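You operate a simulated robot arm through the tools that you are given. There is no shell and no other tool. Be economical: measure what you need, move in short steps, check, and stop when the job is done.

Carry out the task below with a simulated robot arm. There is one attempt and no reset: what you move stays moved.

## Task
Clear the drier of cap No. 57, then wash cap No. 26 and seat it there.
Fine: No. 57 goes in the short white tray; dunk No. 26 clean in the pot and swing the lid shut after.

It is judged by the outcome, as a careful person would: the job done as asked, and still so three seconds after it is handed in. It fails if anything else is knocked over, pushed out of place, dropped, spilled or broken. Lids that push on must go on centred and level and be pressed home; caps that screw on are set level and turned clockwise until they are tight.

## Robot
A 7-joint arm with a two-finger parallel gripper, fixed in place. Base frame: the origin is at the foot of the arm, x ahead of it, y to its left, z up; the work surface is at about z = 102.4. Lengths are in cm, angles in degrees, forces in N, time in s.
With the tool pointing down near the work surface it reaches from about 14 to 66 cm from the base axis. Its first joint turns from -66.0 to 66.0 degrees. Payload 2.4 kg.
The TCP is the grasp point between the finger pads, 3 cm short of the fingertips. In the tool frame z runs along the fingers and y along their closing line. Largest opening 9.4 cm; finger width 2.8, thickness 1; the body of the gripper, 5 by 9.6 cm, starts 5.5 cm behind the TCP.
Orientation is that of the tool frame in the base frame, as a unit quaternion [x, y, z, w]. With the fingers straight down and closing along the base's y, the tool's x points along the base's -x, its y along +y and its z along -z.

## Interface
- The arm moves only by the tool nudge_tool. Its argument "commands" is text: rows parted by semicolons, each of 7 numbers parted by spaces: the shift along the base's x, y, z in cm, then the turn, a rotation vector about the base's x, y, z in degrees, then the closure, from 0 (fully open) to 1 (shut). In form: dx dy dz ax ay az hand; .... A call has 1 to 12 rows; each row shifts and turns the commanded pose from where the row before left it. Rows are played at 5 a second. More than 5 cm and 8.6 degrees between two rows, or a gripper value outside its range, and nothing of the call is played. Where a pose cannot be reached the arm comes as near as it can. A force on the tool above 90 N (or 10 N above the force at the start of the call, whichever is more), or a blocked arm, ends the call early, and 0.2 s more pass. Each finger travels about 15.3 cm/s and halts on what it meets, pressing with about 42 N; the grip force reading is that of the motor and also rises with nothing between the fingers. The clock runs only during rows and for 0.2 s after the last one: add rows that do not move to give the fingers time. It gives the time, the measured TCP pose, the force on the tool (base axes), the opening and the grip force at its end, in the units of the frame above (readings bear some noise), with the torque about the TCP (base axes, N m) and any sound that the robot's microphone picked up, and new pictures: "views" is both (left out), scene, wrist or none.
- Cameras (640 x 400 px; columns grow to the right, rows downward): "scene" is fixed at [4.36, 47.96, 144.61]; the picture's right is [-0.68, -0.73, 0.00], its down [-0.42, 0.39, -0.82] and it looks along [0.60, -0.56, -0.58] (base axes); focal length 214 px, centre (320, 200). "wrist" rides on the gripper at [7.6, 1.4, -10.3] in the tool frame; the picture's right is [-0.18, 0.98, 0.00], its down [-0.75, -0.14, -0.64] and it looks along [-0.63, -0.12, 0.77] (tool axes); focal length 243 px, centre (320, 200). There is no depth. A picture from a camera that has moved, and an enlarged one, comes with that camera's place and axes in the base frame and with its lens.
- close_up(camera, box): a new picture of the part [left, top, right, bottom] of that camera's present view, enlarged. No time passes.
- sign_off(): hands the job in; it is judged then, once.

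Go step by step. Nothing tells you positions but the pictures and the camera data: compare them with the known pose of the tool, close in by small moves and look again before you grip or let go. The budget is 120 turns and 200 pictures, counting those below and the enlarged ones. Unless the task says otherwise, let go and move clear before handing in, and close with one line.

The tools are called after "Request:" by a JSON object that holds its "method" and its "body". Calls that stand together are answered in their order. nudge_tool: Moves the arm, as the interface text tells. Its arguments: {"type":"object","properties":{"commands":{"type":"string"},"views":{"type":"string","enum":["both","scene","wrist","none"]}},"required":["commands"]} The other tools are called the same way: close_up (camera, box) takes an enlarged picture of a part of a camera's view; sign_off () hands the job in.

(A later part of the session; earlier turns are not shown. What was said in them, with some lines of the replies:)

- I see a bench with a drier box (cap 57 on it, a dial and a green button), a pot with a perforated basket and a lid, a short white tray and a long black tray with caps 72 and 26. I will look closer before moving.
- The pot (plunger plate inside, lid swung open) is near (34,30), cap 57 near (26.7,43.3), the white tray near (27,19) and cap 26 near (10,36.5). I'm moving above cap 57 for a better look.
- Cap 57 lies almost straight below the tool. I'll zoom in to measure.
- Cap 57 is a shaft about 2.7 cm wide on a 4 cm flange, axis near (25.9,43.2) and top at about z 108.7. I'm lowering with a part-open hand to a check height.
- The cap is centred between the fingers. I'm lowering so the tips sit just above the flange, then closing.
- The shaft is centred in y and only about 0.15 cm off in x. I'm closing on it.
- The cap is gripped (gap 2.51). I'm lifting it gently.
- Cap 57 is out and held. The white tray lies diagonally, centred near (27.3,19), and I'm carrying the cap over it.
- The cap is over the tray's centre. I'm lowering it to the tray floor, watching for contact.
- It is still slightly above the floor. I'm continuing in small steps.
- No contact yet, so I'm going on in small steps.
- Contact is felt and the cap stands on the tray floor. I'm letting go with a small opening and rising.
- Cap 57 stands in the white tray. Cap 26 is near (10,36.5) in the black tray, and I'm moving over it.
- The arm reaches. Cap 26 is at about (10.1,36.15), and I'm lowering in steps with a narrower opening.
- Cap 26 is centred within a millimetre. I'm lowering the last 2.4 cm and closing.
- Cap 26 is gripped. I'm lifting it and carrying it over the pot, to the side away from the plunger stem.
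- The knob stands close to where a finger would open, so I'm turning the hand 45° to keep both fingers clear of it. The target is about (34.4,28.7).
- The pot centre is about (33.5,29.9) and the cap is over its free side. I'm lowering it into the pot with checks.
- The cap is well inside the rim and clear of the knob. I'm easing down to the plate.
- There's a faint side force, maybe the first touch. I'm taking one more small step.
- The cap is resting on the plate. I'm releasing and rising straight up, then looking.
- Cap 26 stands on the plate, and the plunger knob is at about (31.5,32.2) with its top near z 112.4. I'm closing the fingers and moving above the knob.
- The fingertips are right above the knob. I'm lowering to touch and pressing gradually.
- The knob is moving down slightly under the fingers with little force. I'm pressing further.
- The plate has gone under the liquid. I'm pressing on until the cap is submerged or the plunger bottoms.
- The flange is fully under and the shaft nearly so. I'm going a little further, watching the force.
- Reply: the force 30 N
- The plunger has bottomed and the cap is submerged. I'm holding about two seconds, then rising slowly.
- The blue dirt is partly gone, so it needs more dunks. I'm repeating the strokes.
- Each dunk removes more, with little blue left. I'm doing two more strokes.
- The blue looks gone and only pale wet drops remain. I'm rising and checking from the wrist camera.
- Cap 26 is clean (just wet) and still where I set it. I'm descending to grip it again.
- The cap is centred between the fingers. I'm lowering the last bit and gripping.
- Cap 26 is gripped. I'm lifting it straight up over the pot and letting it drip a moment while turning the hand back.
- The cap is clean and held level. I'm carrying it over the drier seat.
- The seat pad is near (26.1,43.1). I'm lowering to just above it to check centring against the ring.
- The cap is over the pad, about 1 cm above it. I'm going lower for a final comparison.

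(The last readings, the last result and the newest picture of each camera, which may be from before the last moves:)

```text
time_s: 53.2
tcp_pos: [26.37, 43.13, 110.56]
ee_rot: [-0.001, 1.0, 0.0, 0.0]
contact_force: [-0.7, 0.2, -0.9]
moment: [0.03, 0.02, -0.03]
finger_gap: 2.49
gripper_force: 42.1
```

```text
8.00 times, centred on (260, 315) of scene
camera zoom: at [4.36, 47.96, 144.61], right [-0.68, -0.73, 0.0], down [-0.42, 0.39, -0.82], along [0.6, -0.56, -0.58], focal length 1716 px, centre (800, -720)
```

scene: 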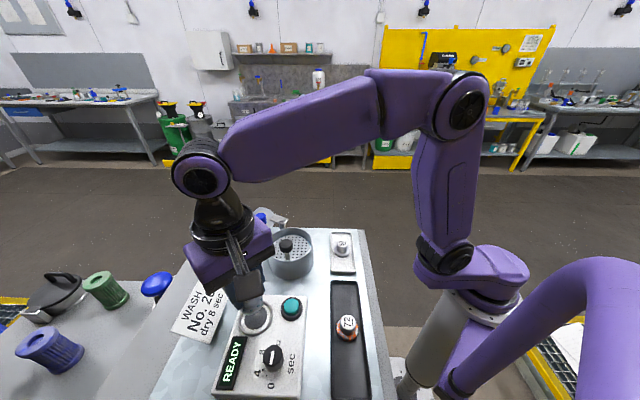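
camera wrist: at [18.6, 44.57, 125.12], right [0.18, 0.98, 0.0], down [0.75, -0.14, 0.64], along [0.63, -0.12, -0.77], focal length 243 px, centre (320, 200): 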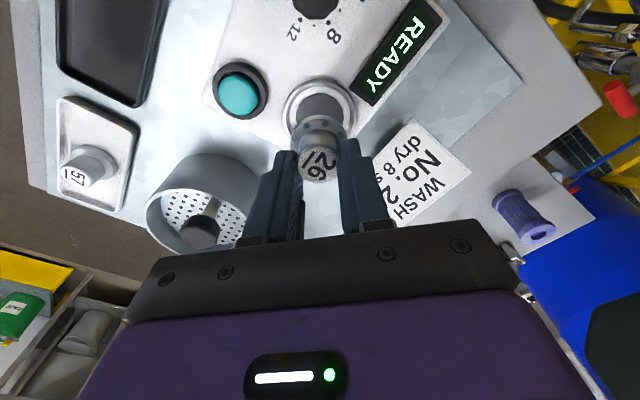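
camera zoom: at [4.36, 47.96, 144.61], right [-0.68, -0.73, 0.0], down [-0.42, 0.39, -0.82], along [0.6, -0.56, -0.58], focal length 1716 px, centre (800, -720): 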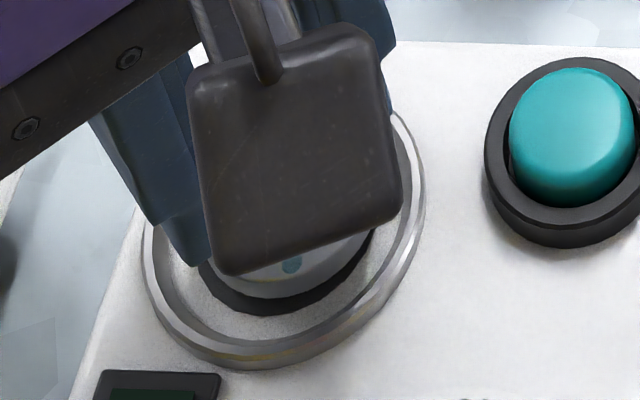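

The cap needs about 0.12 cm more in y. I'm correcting that and lowering to contact.

Request:
{"method": "nudge_tool", "body": {"commands": "0 0.12 -0.2 0 0 0 0.8; 0 0 0 0 0 0 0.8", "views": "none"}}

Request:
{"method": "nudge_tool", "body": {"commands": "0 0 -0.15 0 0 0 0.8; 0 0 0 0 0 0 0.8", "views": "none"}}

Request:
{"method": "nudge_tool", "body": {"commands": "0 0 -0.12 0 0 0 0.8; 0 0 0 0 0 0 0.8", "views": "none"}}

Request:
{"method": "close_up", "body": {"camera": "wrist", "box": [250, 70, 390, 170]}}

Request:
{"method": "close_up", "body": {"camera": "scene", "box": [230, 290, 290, 340]}}

```text
time_s: 53.8
tcp_pos: [26.24, 43.19, 110.29]
ee_rot: [0.0, 1.0, 0.001, 0.0]
contact_force: [0.9, -0.1, -1.3]
moment: [0.01, 0.01, 0.03]
finger_gap: 2.51
gripper_force: 42.3
```

```text
time_s: 54.4
tcp_pos: [26.35, 43.33, 110.1]
ee_rot: [0.0, 1.0, 0.0, -0.001]
contact_force: [-0.1, -0.1, -1.3]
moment: [0.02, -0.02, 0.03]
finger_gap: 2.52
gripper_force: 42.4
```

```text
time_s: 55.0
tcp_pos: [26.4, 43.16, 110.1]
ee_rot: [-0.001, 1.0, 0.0, 0.0]
contact_force: [-0.1, -0.3, -0.7]
moment: [0.03, 0.01, -0.04]
finger_gap: 2.53
gripper_force: 42.2
```

```text
4.00 times, centred on (320, 120) of wrist
camera zoom: at [18.75, 44.55, 120.3], right [0.18, 0.98, 0.0], down [0.75, -0.14, 0.64], along [0.63, -0.12, -0.77], focal length 970 px, centre (320, 520)
```

zoom: 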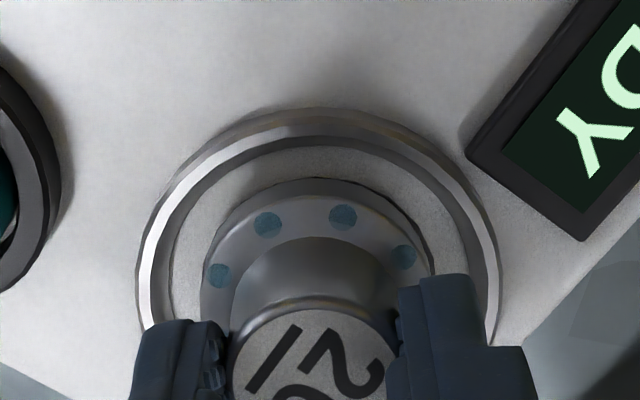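

```text
8.00 times, centred on (260, 315) of scene
camera zoom: at [4.36, 47.96, 144.61], right [-0.68, -0.73, 0.0], down [-0.42, 0.39, -0.82], along [0.6, -0.56, -0.58], focal length 1716 px, centre (800, -720)
```

zoom: 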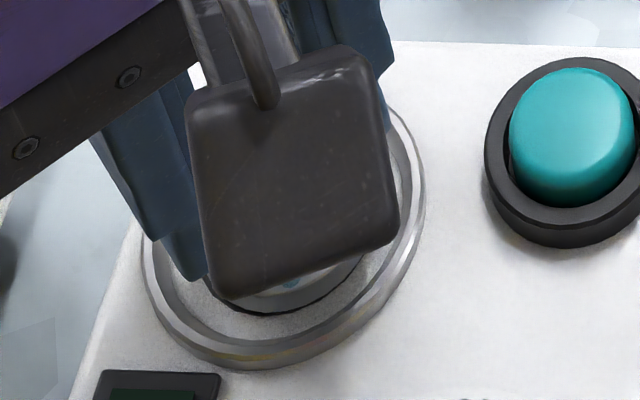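

It is well centred on the pad and nearly down. I'm taking the final small steps to contact.

Request:
{"method": "nudge_tool", "body": {"commands": "0 0 -0.12 0 0 0 0.8; 0 0 0 0 0 0 0.8", "views": "none"}}

Request:
{"method": "nudge_tool", "body": {"commands": "0 0 -0.12 0 0 0 0.8; 0 0 0 0 0 0 0.8", "views": "none"}}

```text
time_s: 55.6
tcp_pos: [26.33, 43.16, 109.78]
ee_rot: [0.0, 1.0, 0.0, 0.001]
contact_force: [-0.4, 0.0, 1.0]
moment: [-0.01, 0.02, 0.02]
finger_gap: 2.53
gripper_force: 41.7
```

```text
time_s: 56.2
tcp_pos: [26.29, 43.21, 109.96]
ee_rot: [-0.001, 1.0, 0.002, 0.001]
contact_force: [-2.2, -2.1, 18.7]
moment: [-0.18, 0.23, -0.05]
finger_gap: 2.51
gripper_force: 42.0
```

Contact is firm and the cap is seated. I'm easing off, releasing, and rising to look.

Request:
{"method": "nudge_tool", "body": {"commands": "0 0 0.1 0 0 0 0.8; 0 0 0 0 0 0 0.65; 0 0 0 0 0 0 0.5; 0 0 2 0 0 0 0.5; 0 0 4 0 0 0 0.5; 0 0 4 0 0 0 0.5; 0 0 0 0 0 0 0.5", "views": "both"}}

Request:
{"method": "close_up", "body": {"camera": "wrist", "box": [220, 20, 420, 145]}}

Request:
{"method": "close_up", "body": {"camera": "scene", "box": [210, 285, 310, 400]}}

```text
time_s: 57.8
tcp_pos: [26.29, 43.16, 119.79]
ee_rot: [0.001, 1.0, 0.0, 0.0]
contact_force: [-0.2, 0.4, -0.1]
moment: [0.0, 0.03, -0.02]
finger_gap: 4.7
gripper_force: 0.0
camera wrist: at [18.74, 44.49, 130.1], right [0.18, 0.98, 0.0], down [0.75, -0.14, 0.64], along [0.63, -0.12, -0.77], focal length 243 px, centre (320, 200)
```

scene: 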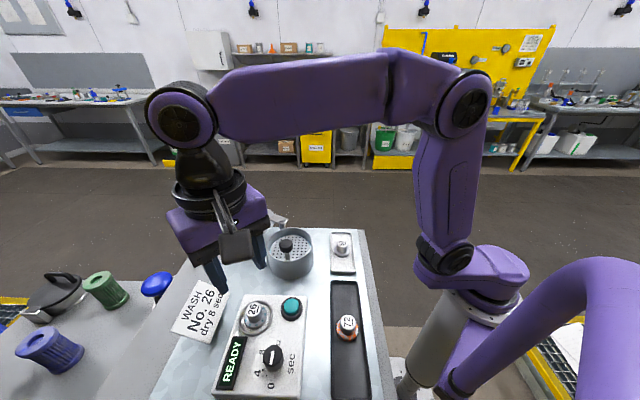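
wrist: 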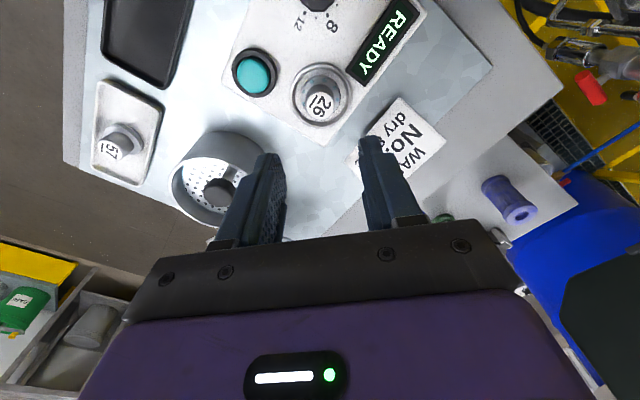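

```text
3.20 times, centred on (320, 82) of wrist
camera zoom: at [18.74, 44.49, 130.1], right [0.18, 0.98, 0.0], down [0.75, -0.14, 0.64], along [0.63, -0.12, -0.77], focal length 776 px, centre (320, 576)
```

zoom: 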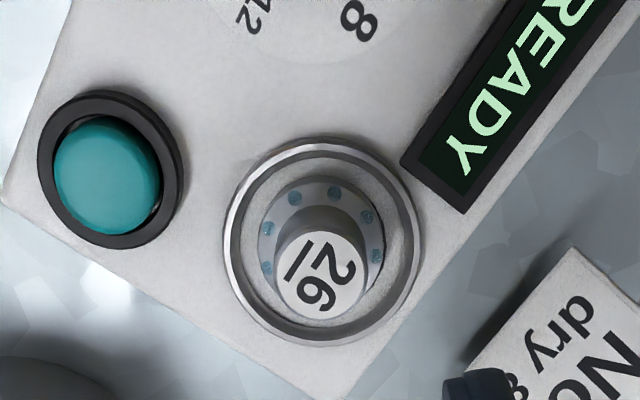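

```text
3.48 times, centred on (260, 342) of scene
camera zoom: at [4.36, 47.96, 144.61], right [-0.68, -0.73, 0.0], down [-0.42, 0.39, -0.82], along [0.6, -0.56, -0.58], focal length 746 px, centre (529, -296)
```

zoom: 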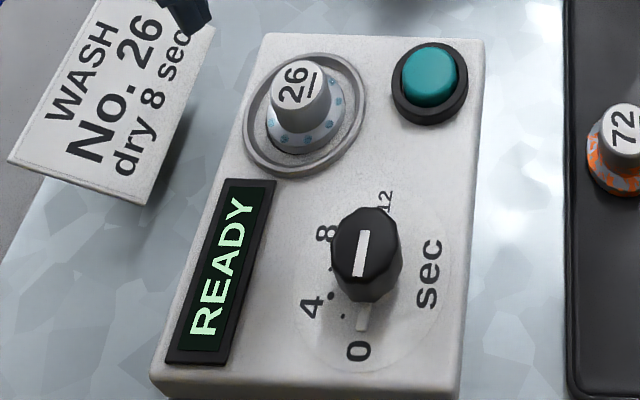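

Cap 26 is seated, clean and centred in the drier. Next is the lid, which pivots on a post near (41.3,26.8), so I'm moving over there to measure it.

Request:
{"method": "nudge_tool", "body": {"commands": "3.2 -2.8 2 0 0 0 0.8; 3.2 -2.8 0 0 0 0 0.9; 3.2 -2.8 0 0 0 0 1; 3.2 -2.8 0 0 0 0 1; 3 -2.8 0 0 0 0 1; 0 0 0 0 0 0 1", "views": "both"}}

Request:
{"method": "close_up", "body": {"camera": "wrist", "box": [200, 0, 480, 175]}}

Request:
{"method": "close_up", "body": {"camera": "scene", "box": [225, 195, 325, 265]}}

```text
time_s: 59.2
tcp_pos: [42.19, 29.13, 122.0]
ee_rot: [0.0, 1.0, 0.0, 0.0]
contact_force: [-0.4, 0.5, 0.1]
moment: [0.01, 0.01, 0.01]
finger_gap: 0.0
gripper_force: 32.9
camera wrist: at [34.58, 30.5, 132.21], right [0.18, 0.98, 0.0], down [0.75, -0.14, 0.64], along [0.63, -0.12, -0.77], focal length 243 px, centre (320, 200)
```

scene: 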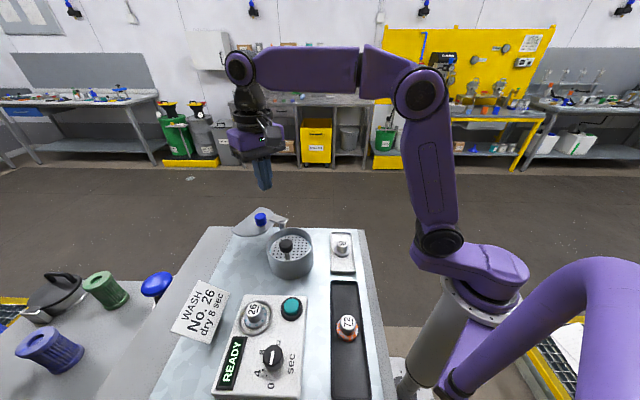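
wrist: 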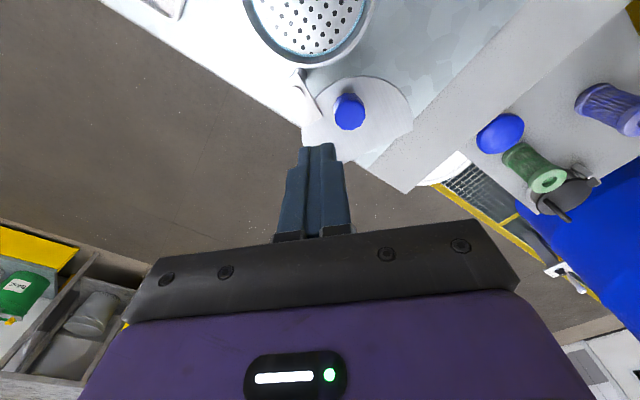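

```text
2.29 times, centred on (340, 88) of wrist
camera zoom: at [34.58, 30.5, 132.21], right [0.18, 0.98, 0.0], down [0.75, -0.14, 0.64], along [0.63, -0.12, -0.77], focal length 555 px, centre (274, 457)
```

zoom: 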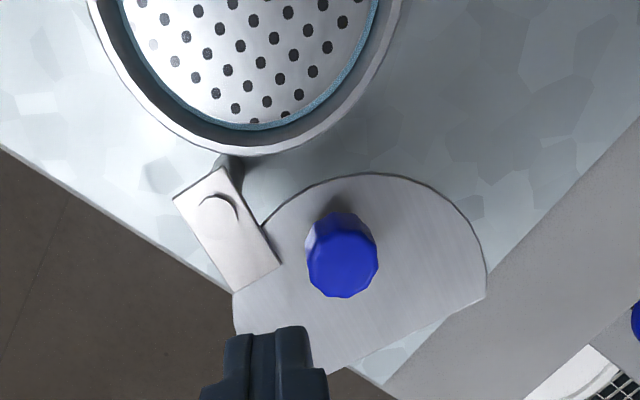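

```text
5.71 times, centred on (275, 230) of scene
camera zoom: at [4.36, 47.96, 144.61], right [-0.68, -0.73, 0.0], down [-0.42, 0.39, -0.82], along [0.6, -0.56, -0.58], focal length 1226 px, centre (577, 29)
```

zoom: 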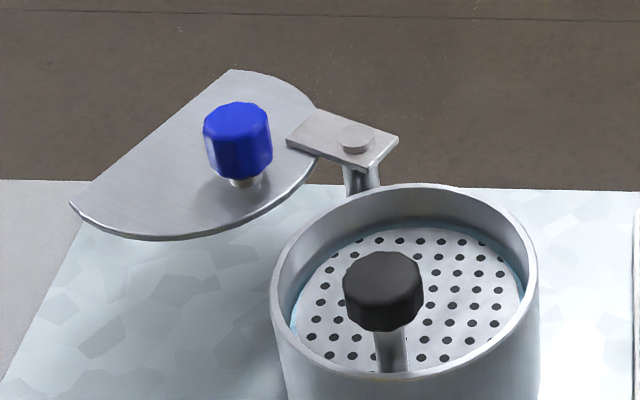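

The lid knob is near (42.5,31.6), spanning about z 110.3 to 112.6, and the pivot is near (40.9,27.0). The lid must swing about 111° counter-clockwise, so I'm lowering closed fingers behind the knob to push it round.

Request:
{"method": "nudge_tool", "body": {"commands": "3.3 1.3 -2.5 0 0 0 1; 0 0 -2.5 0 0 0 1; 0 0 -2 0 0 0 1; 0 0 0 0 0 0 1", "views": "both"}}

Request:
{"method": "close_up", "body": {"camera": "wrist", "box": [200, 20, 480, 195]}}

Request:
{"method": "close_up", "body": {"camera": "scene", "box": [225, 185, 325, 255]}}

```text
time_s: 60.2
tcp_pos: [45.41, 30.47, 114.89]
ee_rot: [0.0, 1.0, 0.0, 0.0]
contact_force: [0.8, 0.7, -0.3]
moment: [-0.02, -0.02, -0.01]
finger_gap: 0.0
gripper_force: 32.9
camera wrist: at [37.91, 31.84, 125.17], right [0.18, 0.98, 0.0], down [0.75, -0.14, 0.64], along [0.63, -0.12, -0.77], focal length 243 px, centre (320, 200)
```

scene: 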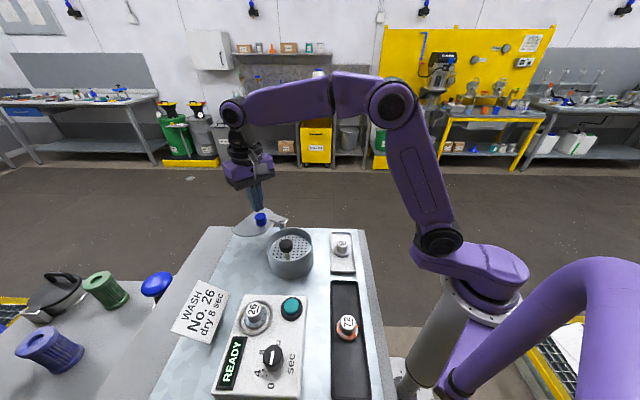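
wrist: 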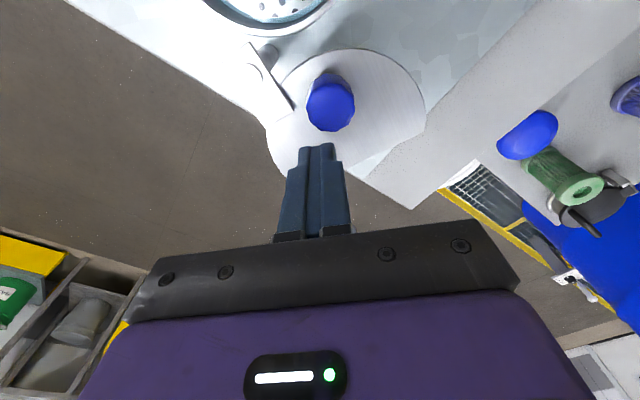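

```text
2.29 times, centred on (340, 108) of wrist
camera zoom: at [37.91, 31.84, 125.17], right [0.18, 0.98, 0.0], down [0.75, -0.14, 0.64], along [0.63, -0.12, -0.77], focal length 555 px, centre (274, 411)
```

zoom: 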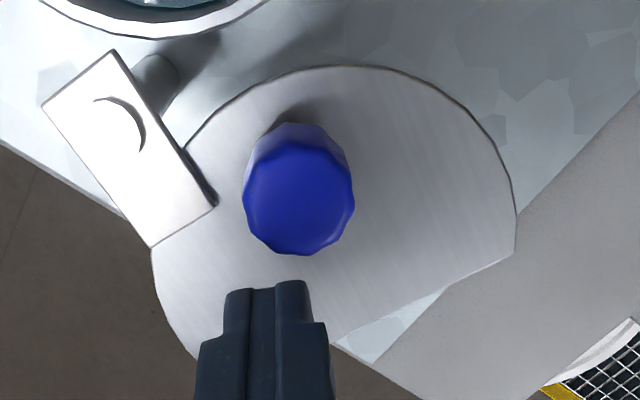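

```text
5.71 times, centred on (275, 220) of scene
camera zoom: at [4.36, 47.96, 144.61], right [-0.68, -0.73, 0.0], down [-0.42, 0.39, -0.82], along [0.6, -0.56, -0.58], focal length 1226 px, centre (577, 86)
```

zoom: 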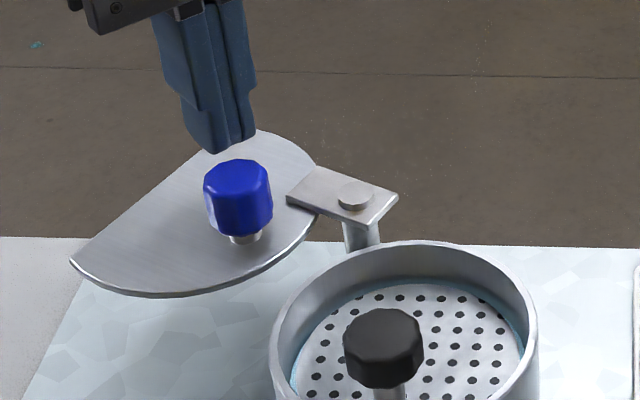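

The fingers are just behind the knob. I'm lowering beside it and starting the arc push.

Request:
{"method": "nudge_tool", "body": {"commands": "0 0 -1.1 0 0 0 1; -0.41 0.22 0 0 0 0 1; -0.64 0.61 0 0 0 0 1; -0.8 0.54 0 0 0 0 1; 0 0 0 0 0 0 1", "views": "both"}}

Request:
{"method": "close_up", "body": {"camera": "scene", "box": [225, 185, 325, 255]}}

```text
time_s: 61.4
tcp_pos: [43.65, 31.93, 113.79]
ee_rot: [0.0, 1.0, 0.0, -0.001]
contact_force: [-0.1, -0.3, 0.2]
moment: [-0.03, 0.01, -0.03]
finger_gap: 0.0
gripper_force: 33.2
camera wrist: at [35.97, 33.23, 124.07], right [0.18, 0.98, 0.0], down [0.75, -0.14, 0.64], along [0.63, -0.12, -0.77], focal length 243 px, centre (320, 200)
```

scene: 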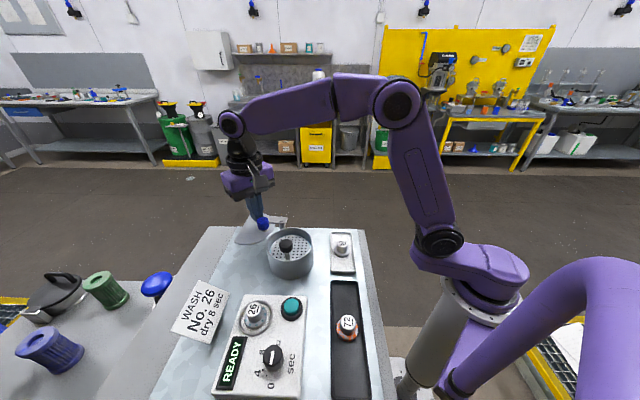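
wrist: 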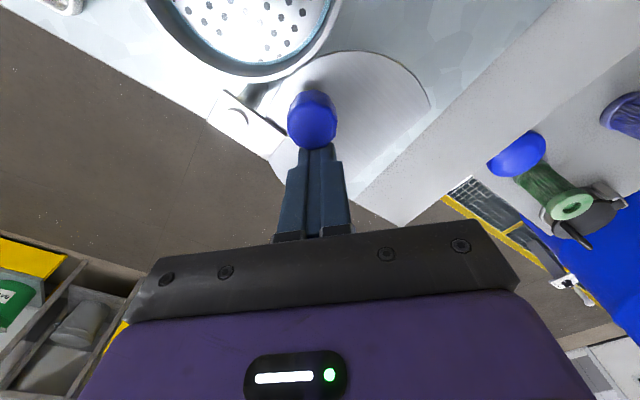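

```text
5.71 times, centred on (275, 220) of scene
camera zoom: at [4.36, 47.96, 144.61], right [-0.68, -0.73, 0.0], down [-0.42, 0.39, -0.82], along [0.6, -0.56, -0.58], focal length 1226 px, centre (577, 86)
```

zoom: 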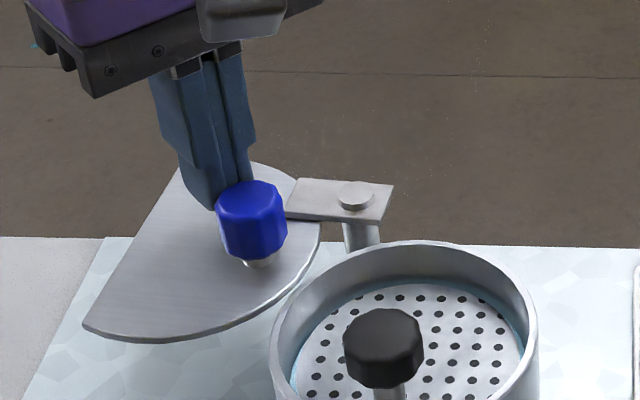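

The lid is swinging freely. I'm continuing along the arc.

Request:
{"method": "nudge_tool", "body": {"commands": "-0.89 0.4 0 0 0 0 1; -0.94 0.23 0 0 0 0 1; -1.05 0.02 0 0 0 0 1; -1.0 -0.15 0 0 0 0 1; 0 0 0 0 0 0 1", "views": "both"}}

Request:
{"method": "close_up", "body": {"camera": "scene", "box": [225, 195, 325, 265]}}

Request:
{"method": "close_up", "body": {"camera": "wrist", "box": [200, 20, 480, 195]}}

```text
time_s: 62.6
tcp_pos: [39.73, 32.3, 113.87]
ee_rot: [0.0, 1.0, 0.0, 0.001]
contact_force: [0.1, 0.2, -0.2]
moment: [0.0, -0.06, -0.02]
finger_gap: 0.0
gripper_force: 33.0
camera wrist: at [32.11, 33.71, 124.09], right [0.18, 0.98, 0.0], down [0.75, -0.14, 0.64], along [0.63, -0.12, -0.77], focal length 243 px, centre (320, 200)
```

scene: 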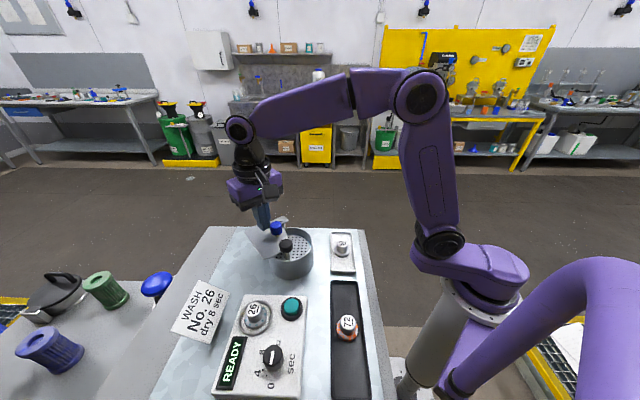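
wrist: 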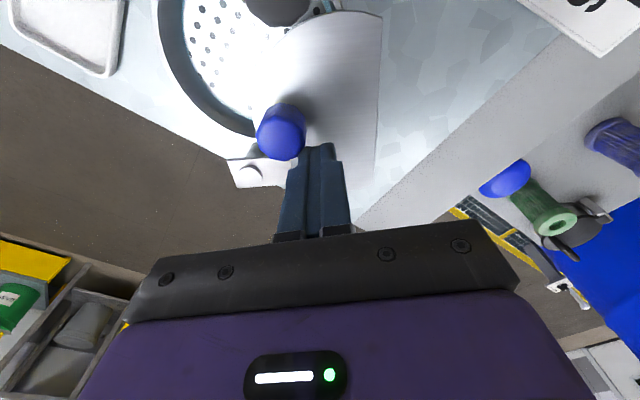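

```text
5.71 times, centred on (275, 230) of scene
camera zoom: at [4.36, 47.96, 144.61], right [-0.68, -0.73, 0.0], down [-0.42, 0.39, -0.82], along [0.6, -0.56, -0.58], focal length 1226 px, centre (577, 29)
```

zoom: 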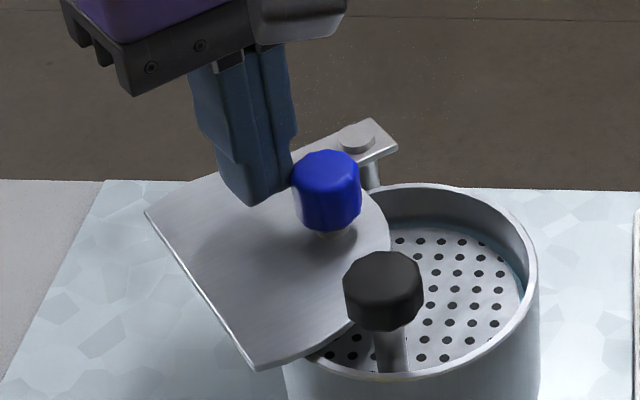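

```text
2.29 times, centred on (340, 108) of wrist
camera zoom: at [32.11, 33.71, 124.09], right [0.18, 0.98, 0.0], down [0.75, -0.14, 0.64], along [0.63, -0.12, -0.77], focal length 555 px, centre (274, 411)
```

zoom: 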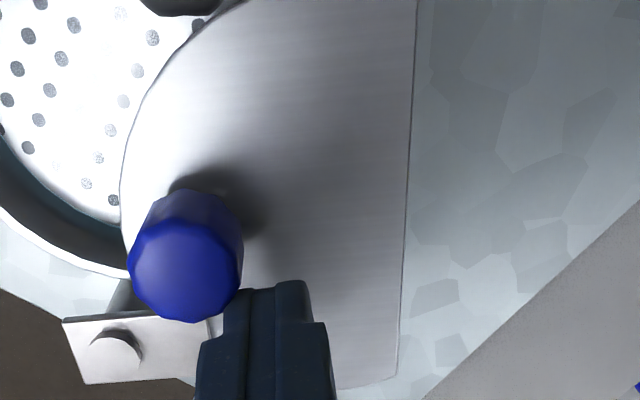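

The lid has turned about 64°. Its leading edge is getting near the plunger stem, so I'm advancing in small steps, watching force and pictures.

Request:
{"method": "nudge_tool", "body": {"commands": "-0.47 -0.15 0 0 0 0 1; -0.47 -0.17 0 0 0 0 1; 0 0 0 0 0 0 1", "views": "none"}}

Request:
{"method": "close_up", "body": {"camera": "scene", "box": [250, 200, 330, 280]}}

Request:
{"method": "close_up", "body": {"camera": "wrist", "box": [180, 0, 420, 180]}}

```text
time_s: 63.4
tcp_pos: [38.67, 32.09, 113.74]
ee_rot: [0.0, 1.0, 0.0, 0.0]
contact_force: [-0.1, 0.2, -0.1]
moment: [-0.01, -0.02, -0.01]
finger_gap: 0.0
gripper_force: 33.1
```

```text
5.00 times, centred on (290, 240) of scene
camera zoom: at [4.36, 47.96, 144.61], right [-0.68, -0.73, 0.0], down [-0.42, 0.39, -0.82], along [0.6, -0.56, -0.58], focal length 1072 px, centre (470, 0)
```

zoom: 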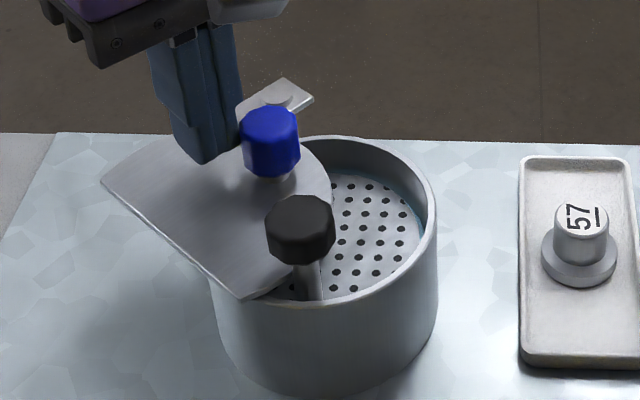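

```text
2.22 times, centred on (300, 90) of wrist
camera zoom: at [31.15, 33.44, 124.04], right [0.18, 0.98, 0.0], down [0.75, -0.14, 0.64], along [0.63, -0.12, -0.77], focal length 539 px, centre (364, 444)
```

zoom: 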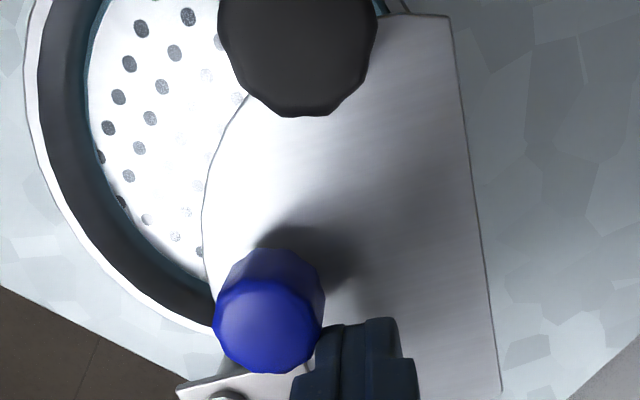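

The edge is about at the stem. I'm taking one more small step to feel whether it meets resistance.

Request:
{"method": "nudge_tool", "body": {"commands": "-0.3 -0.16 0 0 0 0 1; 0 0 0 0 0 0 1", "views": "none"}}

Request:
{"method": "nudge_tool", "body": {"commands": "-0.2 -0.11 0 0 0 0 1; 0 0 0 0 0 0 1", "views": "none"}}

Request:
{"method": "close_up", "body": {"camera": "scene", "box": [260, 205, 320, 265]}}

```text
time_s: 64.0
tcp_pos: [38.47, 32.04, 113.89]
ee_rot: [-0.001, 1.0, 0.0, 0.0]
contact_force: [0.5, 0.0, 0.5]
moment: [-0.02, -0.04, 0.03]
finger_gap: 0.0
gripper_force: 33.1
```

```text
time_s: 64.6
tcp_pos: [38.31, 31.77, 113.81]
ee_rot: [0.001, 1.0, 0.0, 0.0]
contact_force: [-0.4, 0.6, -0.5]
moment: [0.02, -0.01, 0.02]
finger_gap: 0.0
gripper_force: 32.4
```

```text
6.67 times, centred on (290, 235) of scene
camera zoom: at [4.36, 47.96, 144.61], right [-0.68, -0.73, 0.0], down [-0.42, 0.39, -0.82], along [0.6, -0.56, -0.58], focal length 1430 px, centre (520, -33)
```

zoom: 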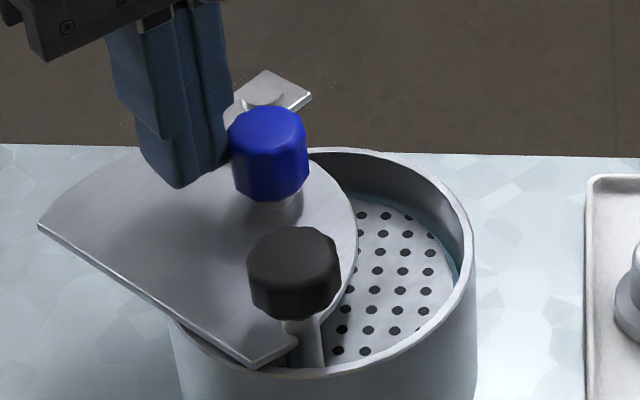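

The lid has a slot in its leading edge that the stem is entering, and there is no resistance. I'm continuing along the arc.

Request:
{"method": "nudge_tool", "body": {"commands": "-0.4 -0.22 0 0 0 0 1; -0.4 -0.34 0 0 0 0 1; -0.38 -0.34 0 0 0 0 1; 0 0 0 0 0 0 1", "views": "none"}}

Request:
{"method": "close_up", "body": {"camera": "scene", "box": [260, 205, 320, 265]}}

Request:
{"method": "close_up", "body": {"camera": "wrist", "box": [180, 0, 420, 180]}}

```text
time_s: 65.6
tcp_pos: [37.23, 30.82, 113.78]
ee_rot: [0.001, 1.0, 0.0, 0.0]
contact_force: [0.3, 0.1, 0.4]
moment: [0.02, -0.01, 0.02]
finger_gap: 0.0
gripper_force: 33.1
```

```text
6.67 times, centred on (290, 235) of scene
camera zoom: at [4.36, 47.96, 144.61], right [-0.68, -0.73, 0.0], down [-0.42, 0.39, -0.82], along [0.6, -0.56, -0.58], focal length 1430 px, centre (520, -33)
```

zoom: 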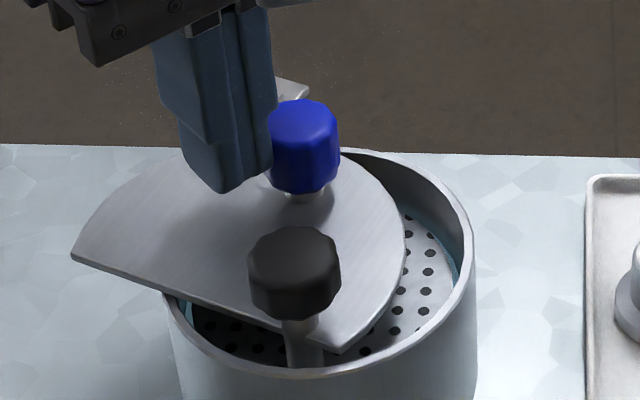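

```text
2.22 times, centred on (300, 90) of wrist
camera zoom: at [29.5, 32.2, 124.05], right [0.18, 0.98, 0.0], down [0.75, -0.14, 0.64], along [0.63, -0.12, -0.77], focal length 539 px, centre (364, 444)
```

zoom: 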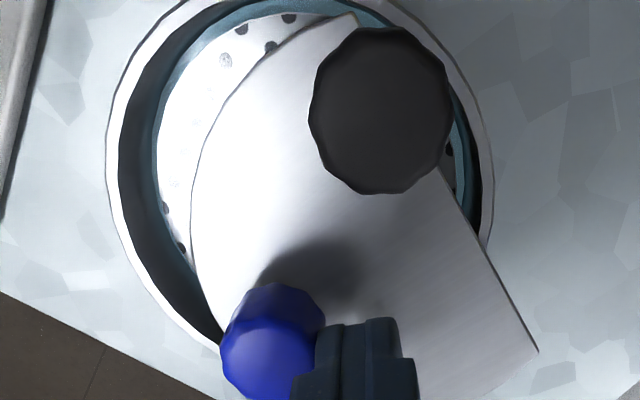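

The lid passes the stem without trouble and covers most of the pot. I'm finishing the last roughly 22°.

Request:
{"method": "nudge_tool", "body": {"commands": "-0.3 -0.36 0 0 0 0 1; -0.3 -0.36 0 0 0 0 1; -0.22 -0.4 0 0 0 0 1; 0 0 0 0 0 0 1", "views": "none"}}

Request:
{"method": "close_up", "body": {"camera": "scene", "box": [260, 205, 320, 265]}}

Request:
{"method": "close_up", "body": {"camera": "wrist", "box": [180, 0, 420, 180]}}

```text
time_s: 66.6
tcp_pos: [36.32, 29.8, 113.77]
ee_rot: [0.0, 1.0, 0.0, 0.0]
contact_force: [-0.5, 0.5, 0.0]
moment: [0.0, 0.04, -0.01]
finger_gap: 0.02
gripper_force: 32.7
```

```text
6.67 times, centred on (290, 235) of scene
camera zoom: at [4.36, 47.96, 144.61], right [-0.68, -0.73, 0.0], down [-0.42, 0.39, -0.82], along [0.6, -0.56, -0.58], focal length 1430 px, centre (520, -33)
```

zoom: 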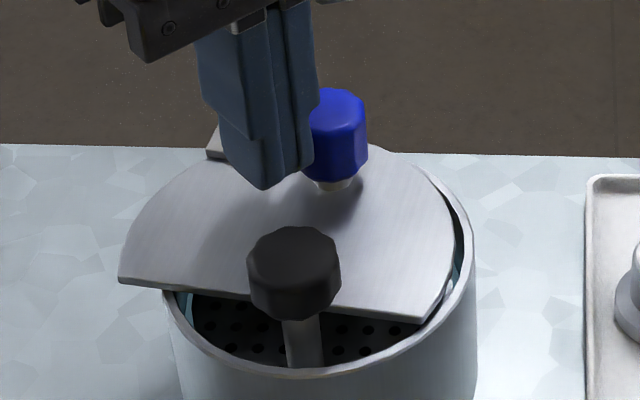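

```text
2.22 times, centred on (300, 90) of wrist
camera zoom: at [28.71, 31.1, 124.05], right [0.18, 0.98, 0.0], down [0.75, -0.14, 0.64], along [0.63, -0.12, -0.77], focal length 539 px, centre (364, 444)
```

zoom: 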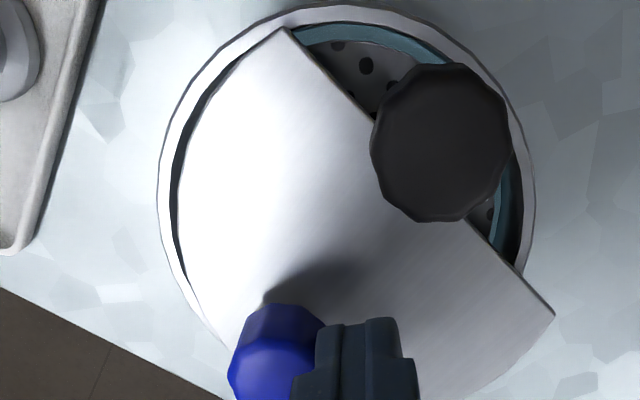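

A few degrees remain. I'm pushing on in small steps until it's aligned or meets its stop.

Request:
{"method": "nudge_tool", "body": {"commands": "-0.15 -0.35 0 0 0 0 1; -0.08 -0.35 0 0 0 0 1; 0 0 0 0 0 0 1", "views": "none"}}

Request:
{"method": "close_up", "body": {"camera": "scene", "box": [260, 205, 320, 265]}}

Request:
{"method": "close_up", "body": {"camera": "wrist", "box": [180, 0, 420, 180]}}

```text
time_s: 67.4
tcp_pos: [36.05, 29.04, 113.81]
ee_rot: [0.0, 1.0, -0.001, 0.0]
contact_force: [0.9, 0.7, -0.3]
moment: [0.02, 0.05, 0.0]
finger_gap: 0.01
gripper_force: 32.8
```

```text
6.67 times, centred on (290, 235) of scene
camera zoom: at [4.36, 47.96, 144.61], right [-0.68, -0.73, 0.0], down [-0.42, 0.39, -0.82], along [0.6, -0.56, -0.58], focal length 1430 px, centre (520, -33)
```

zoom: 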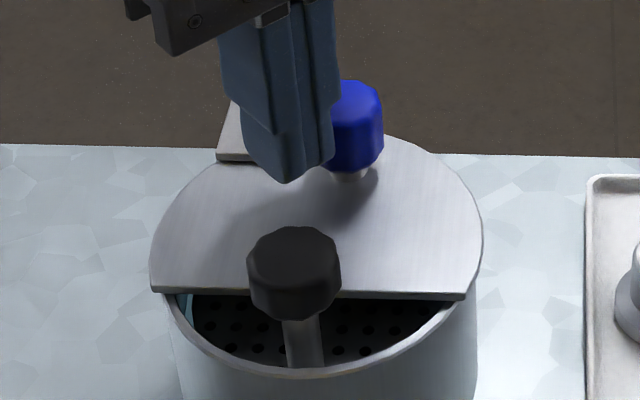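

```text
2.22 times, centred on (300, 90) of wrist
camera zoom: at [28.48, 30.41, 124.05], right [0.18, 0.98, 0.0], down [0.75, -0.14, 0.64], along [0.63, -0.12, -0.77], focal length 539 px, centre (364, 444)
```

zoom: 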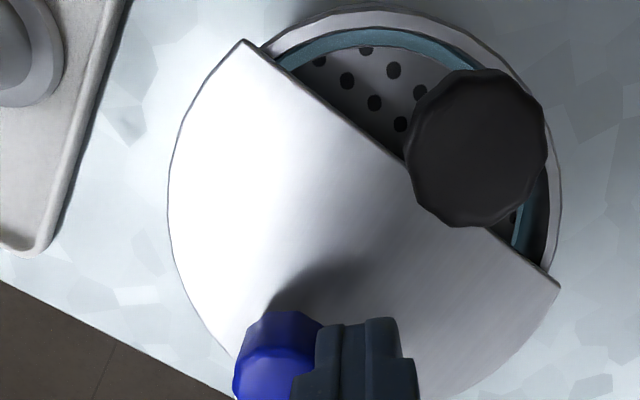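

The lid is now centred over the pot with its cut-out at the stem. I'm backing the fingers off and rising clear.

Request:
{"method": "nudge_tool", "body": {"commands": "0.1 0.5 0 0 0 0 1; 0 0 2 0 0 0 1; 0 0 4 0 0 0 1; 0 0 4 0 0 0 1; 2 -3 2 0 0 0 0.8; 2 -4 0 0 0 0 0.6; 2 -4 0 0 0 0 0.4; 0 0 0 0 0 0 0.4; 0 0 0 0 0 0 0.4", "views": "both"}}

Request:
{"method": "close_up", "body": {"camera": "scene", "box": [230, 200, 380, 300]}}

Request:
{"method": "close_up", "body": {"camera": "scene", "box": [200, 280, 390, 400]}}

```text
time_s: 69.4
tcp_pos: [42.15, 18.65, 125.76]
ee_rot: [0.001, 1.0, 0.0, 0.0]
contact_force: [-0.8, 0.7, 0.8]
moment: [0.02, 0.02, 0.04]
finger_gap: 5.64
gripper_force: 0.0
camera wrist: at [34.54, 19.9, 136.0], right [0.18, 0.98, 0.0], down [0.75, -0.14, 0.64], along [0.63, -0.12, -0.77], focal length 243 px, centre (320, 200)
```

scene: 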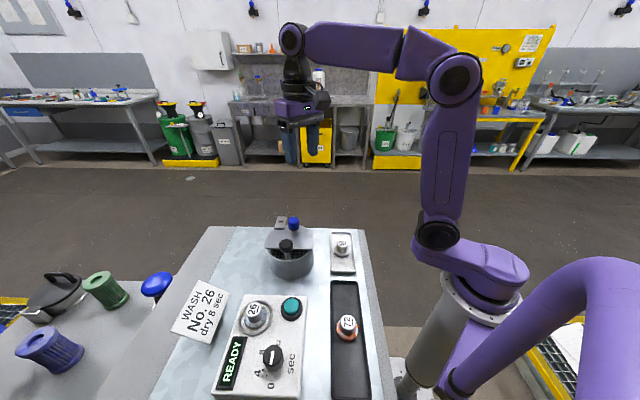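
wrist: 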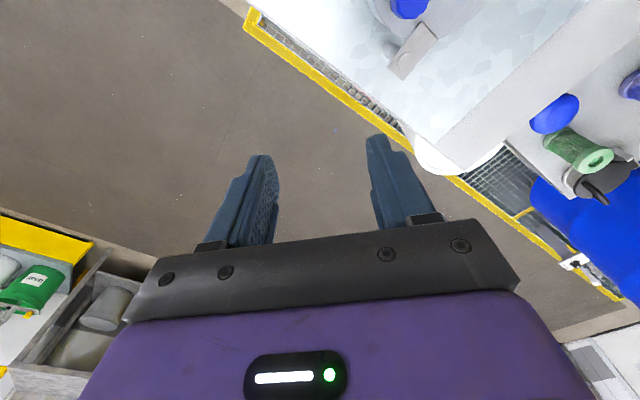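

```text
4.00 times, centred on (305, 250) of scene
camera zoom: at [4.36, 47.96, 144.61], right [-0.68, -0.73, 0.0], down [-0.42, 0.39, -0.82], along [0.6, -0.56, -0.58], focal length 858 px, centre (380, 0)
```

zoom: 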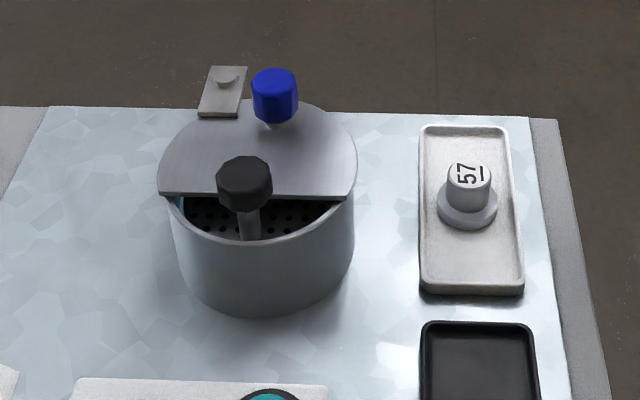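

```text
3.33 times, centred on (295, 340) of scene
camera zoom: at [4.36, 47.96, 144.61], right [-0.68, -0.73, 0.0], down [-0.42, 0.39, -0.82], along [0.6, -0.56, -0.58], focal length 715 px, centre (403, -267)
```

zoom: 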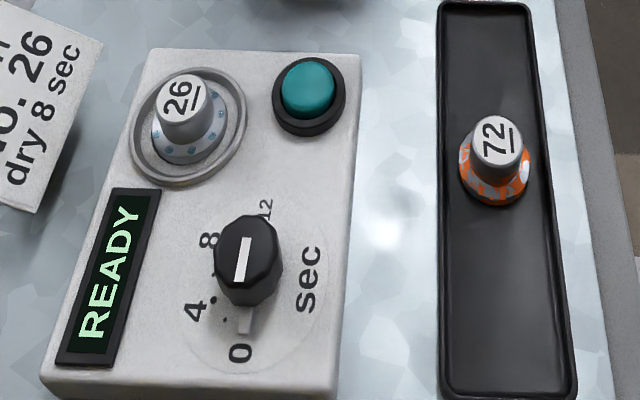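

Cap 57 is in the white tray, cap 26 is clean and seated in the drier, the lid is shut over the pot, and the arm is clear. I'm leaving the drier's dial and button alone, since running it wasn't asked for, and handing in.

Request:
{"method": "sign_off", "body": {}}

```text
The job is handed in.
```

No. 57 is in the short white tray, No. 26 is washed clean and seated in the drier (still wet), and the pot lid is swung shut; I didn't start the 8-second dry shown on the bench card because you didn't ask for it.
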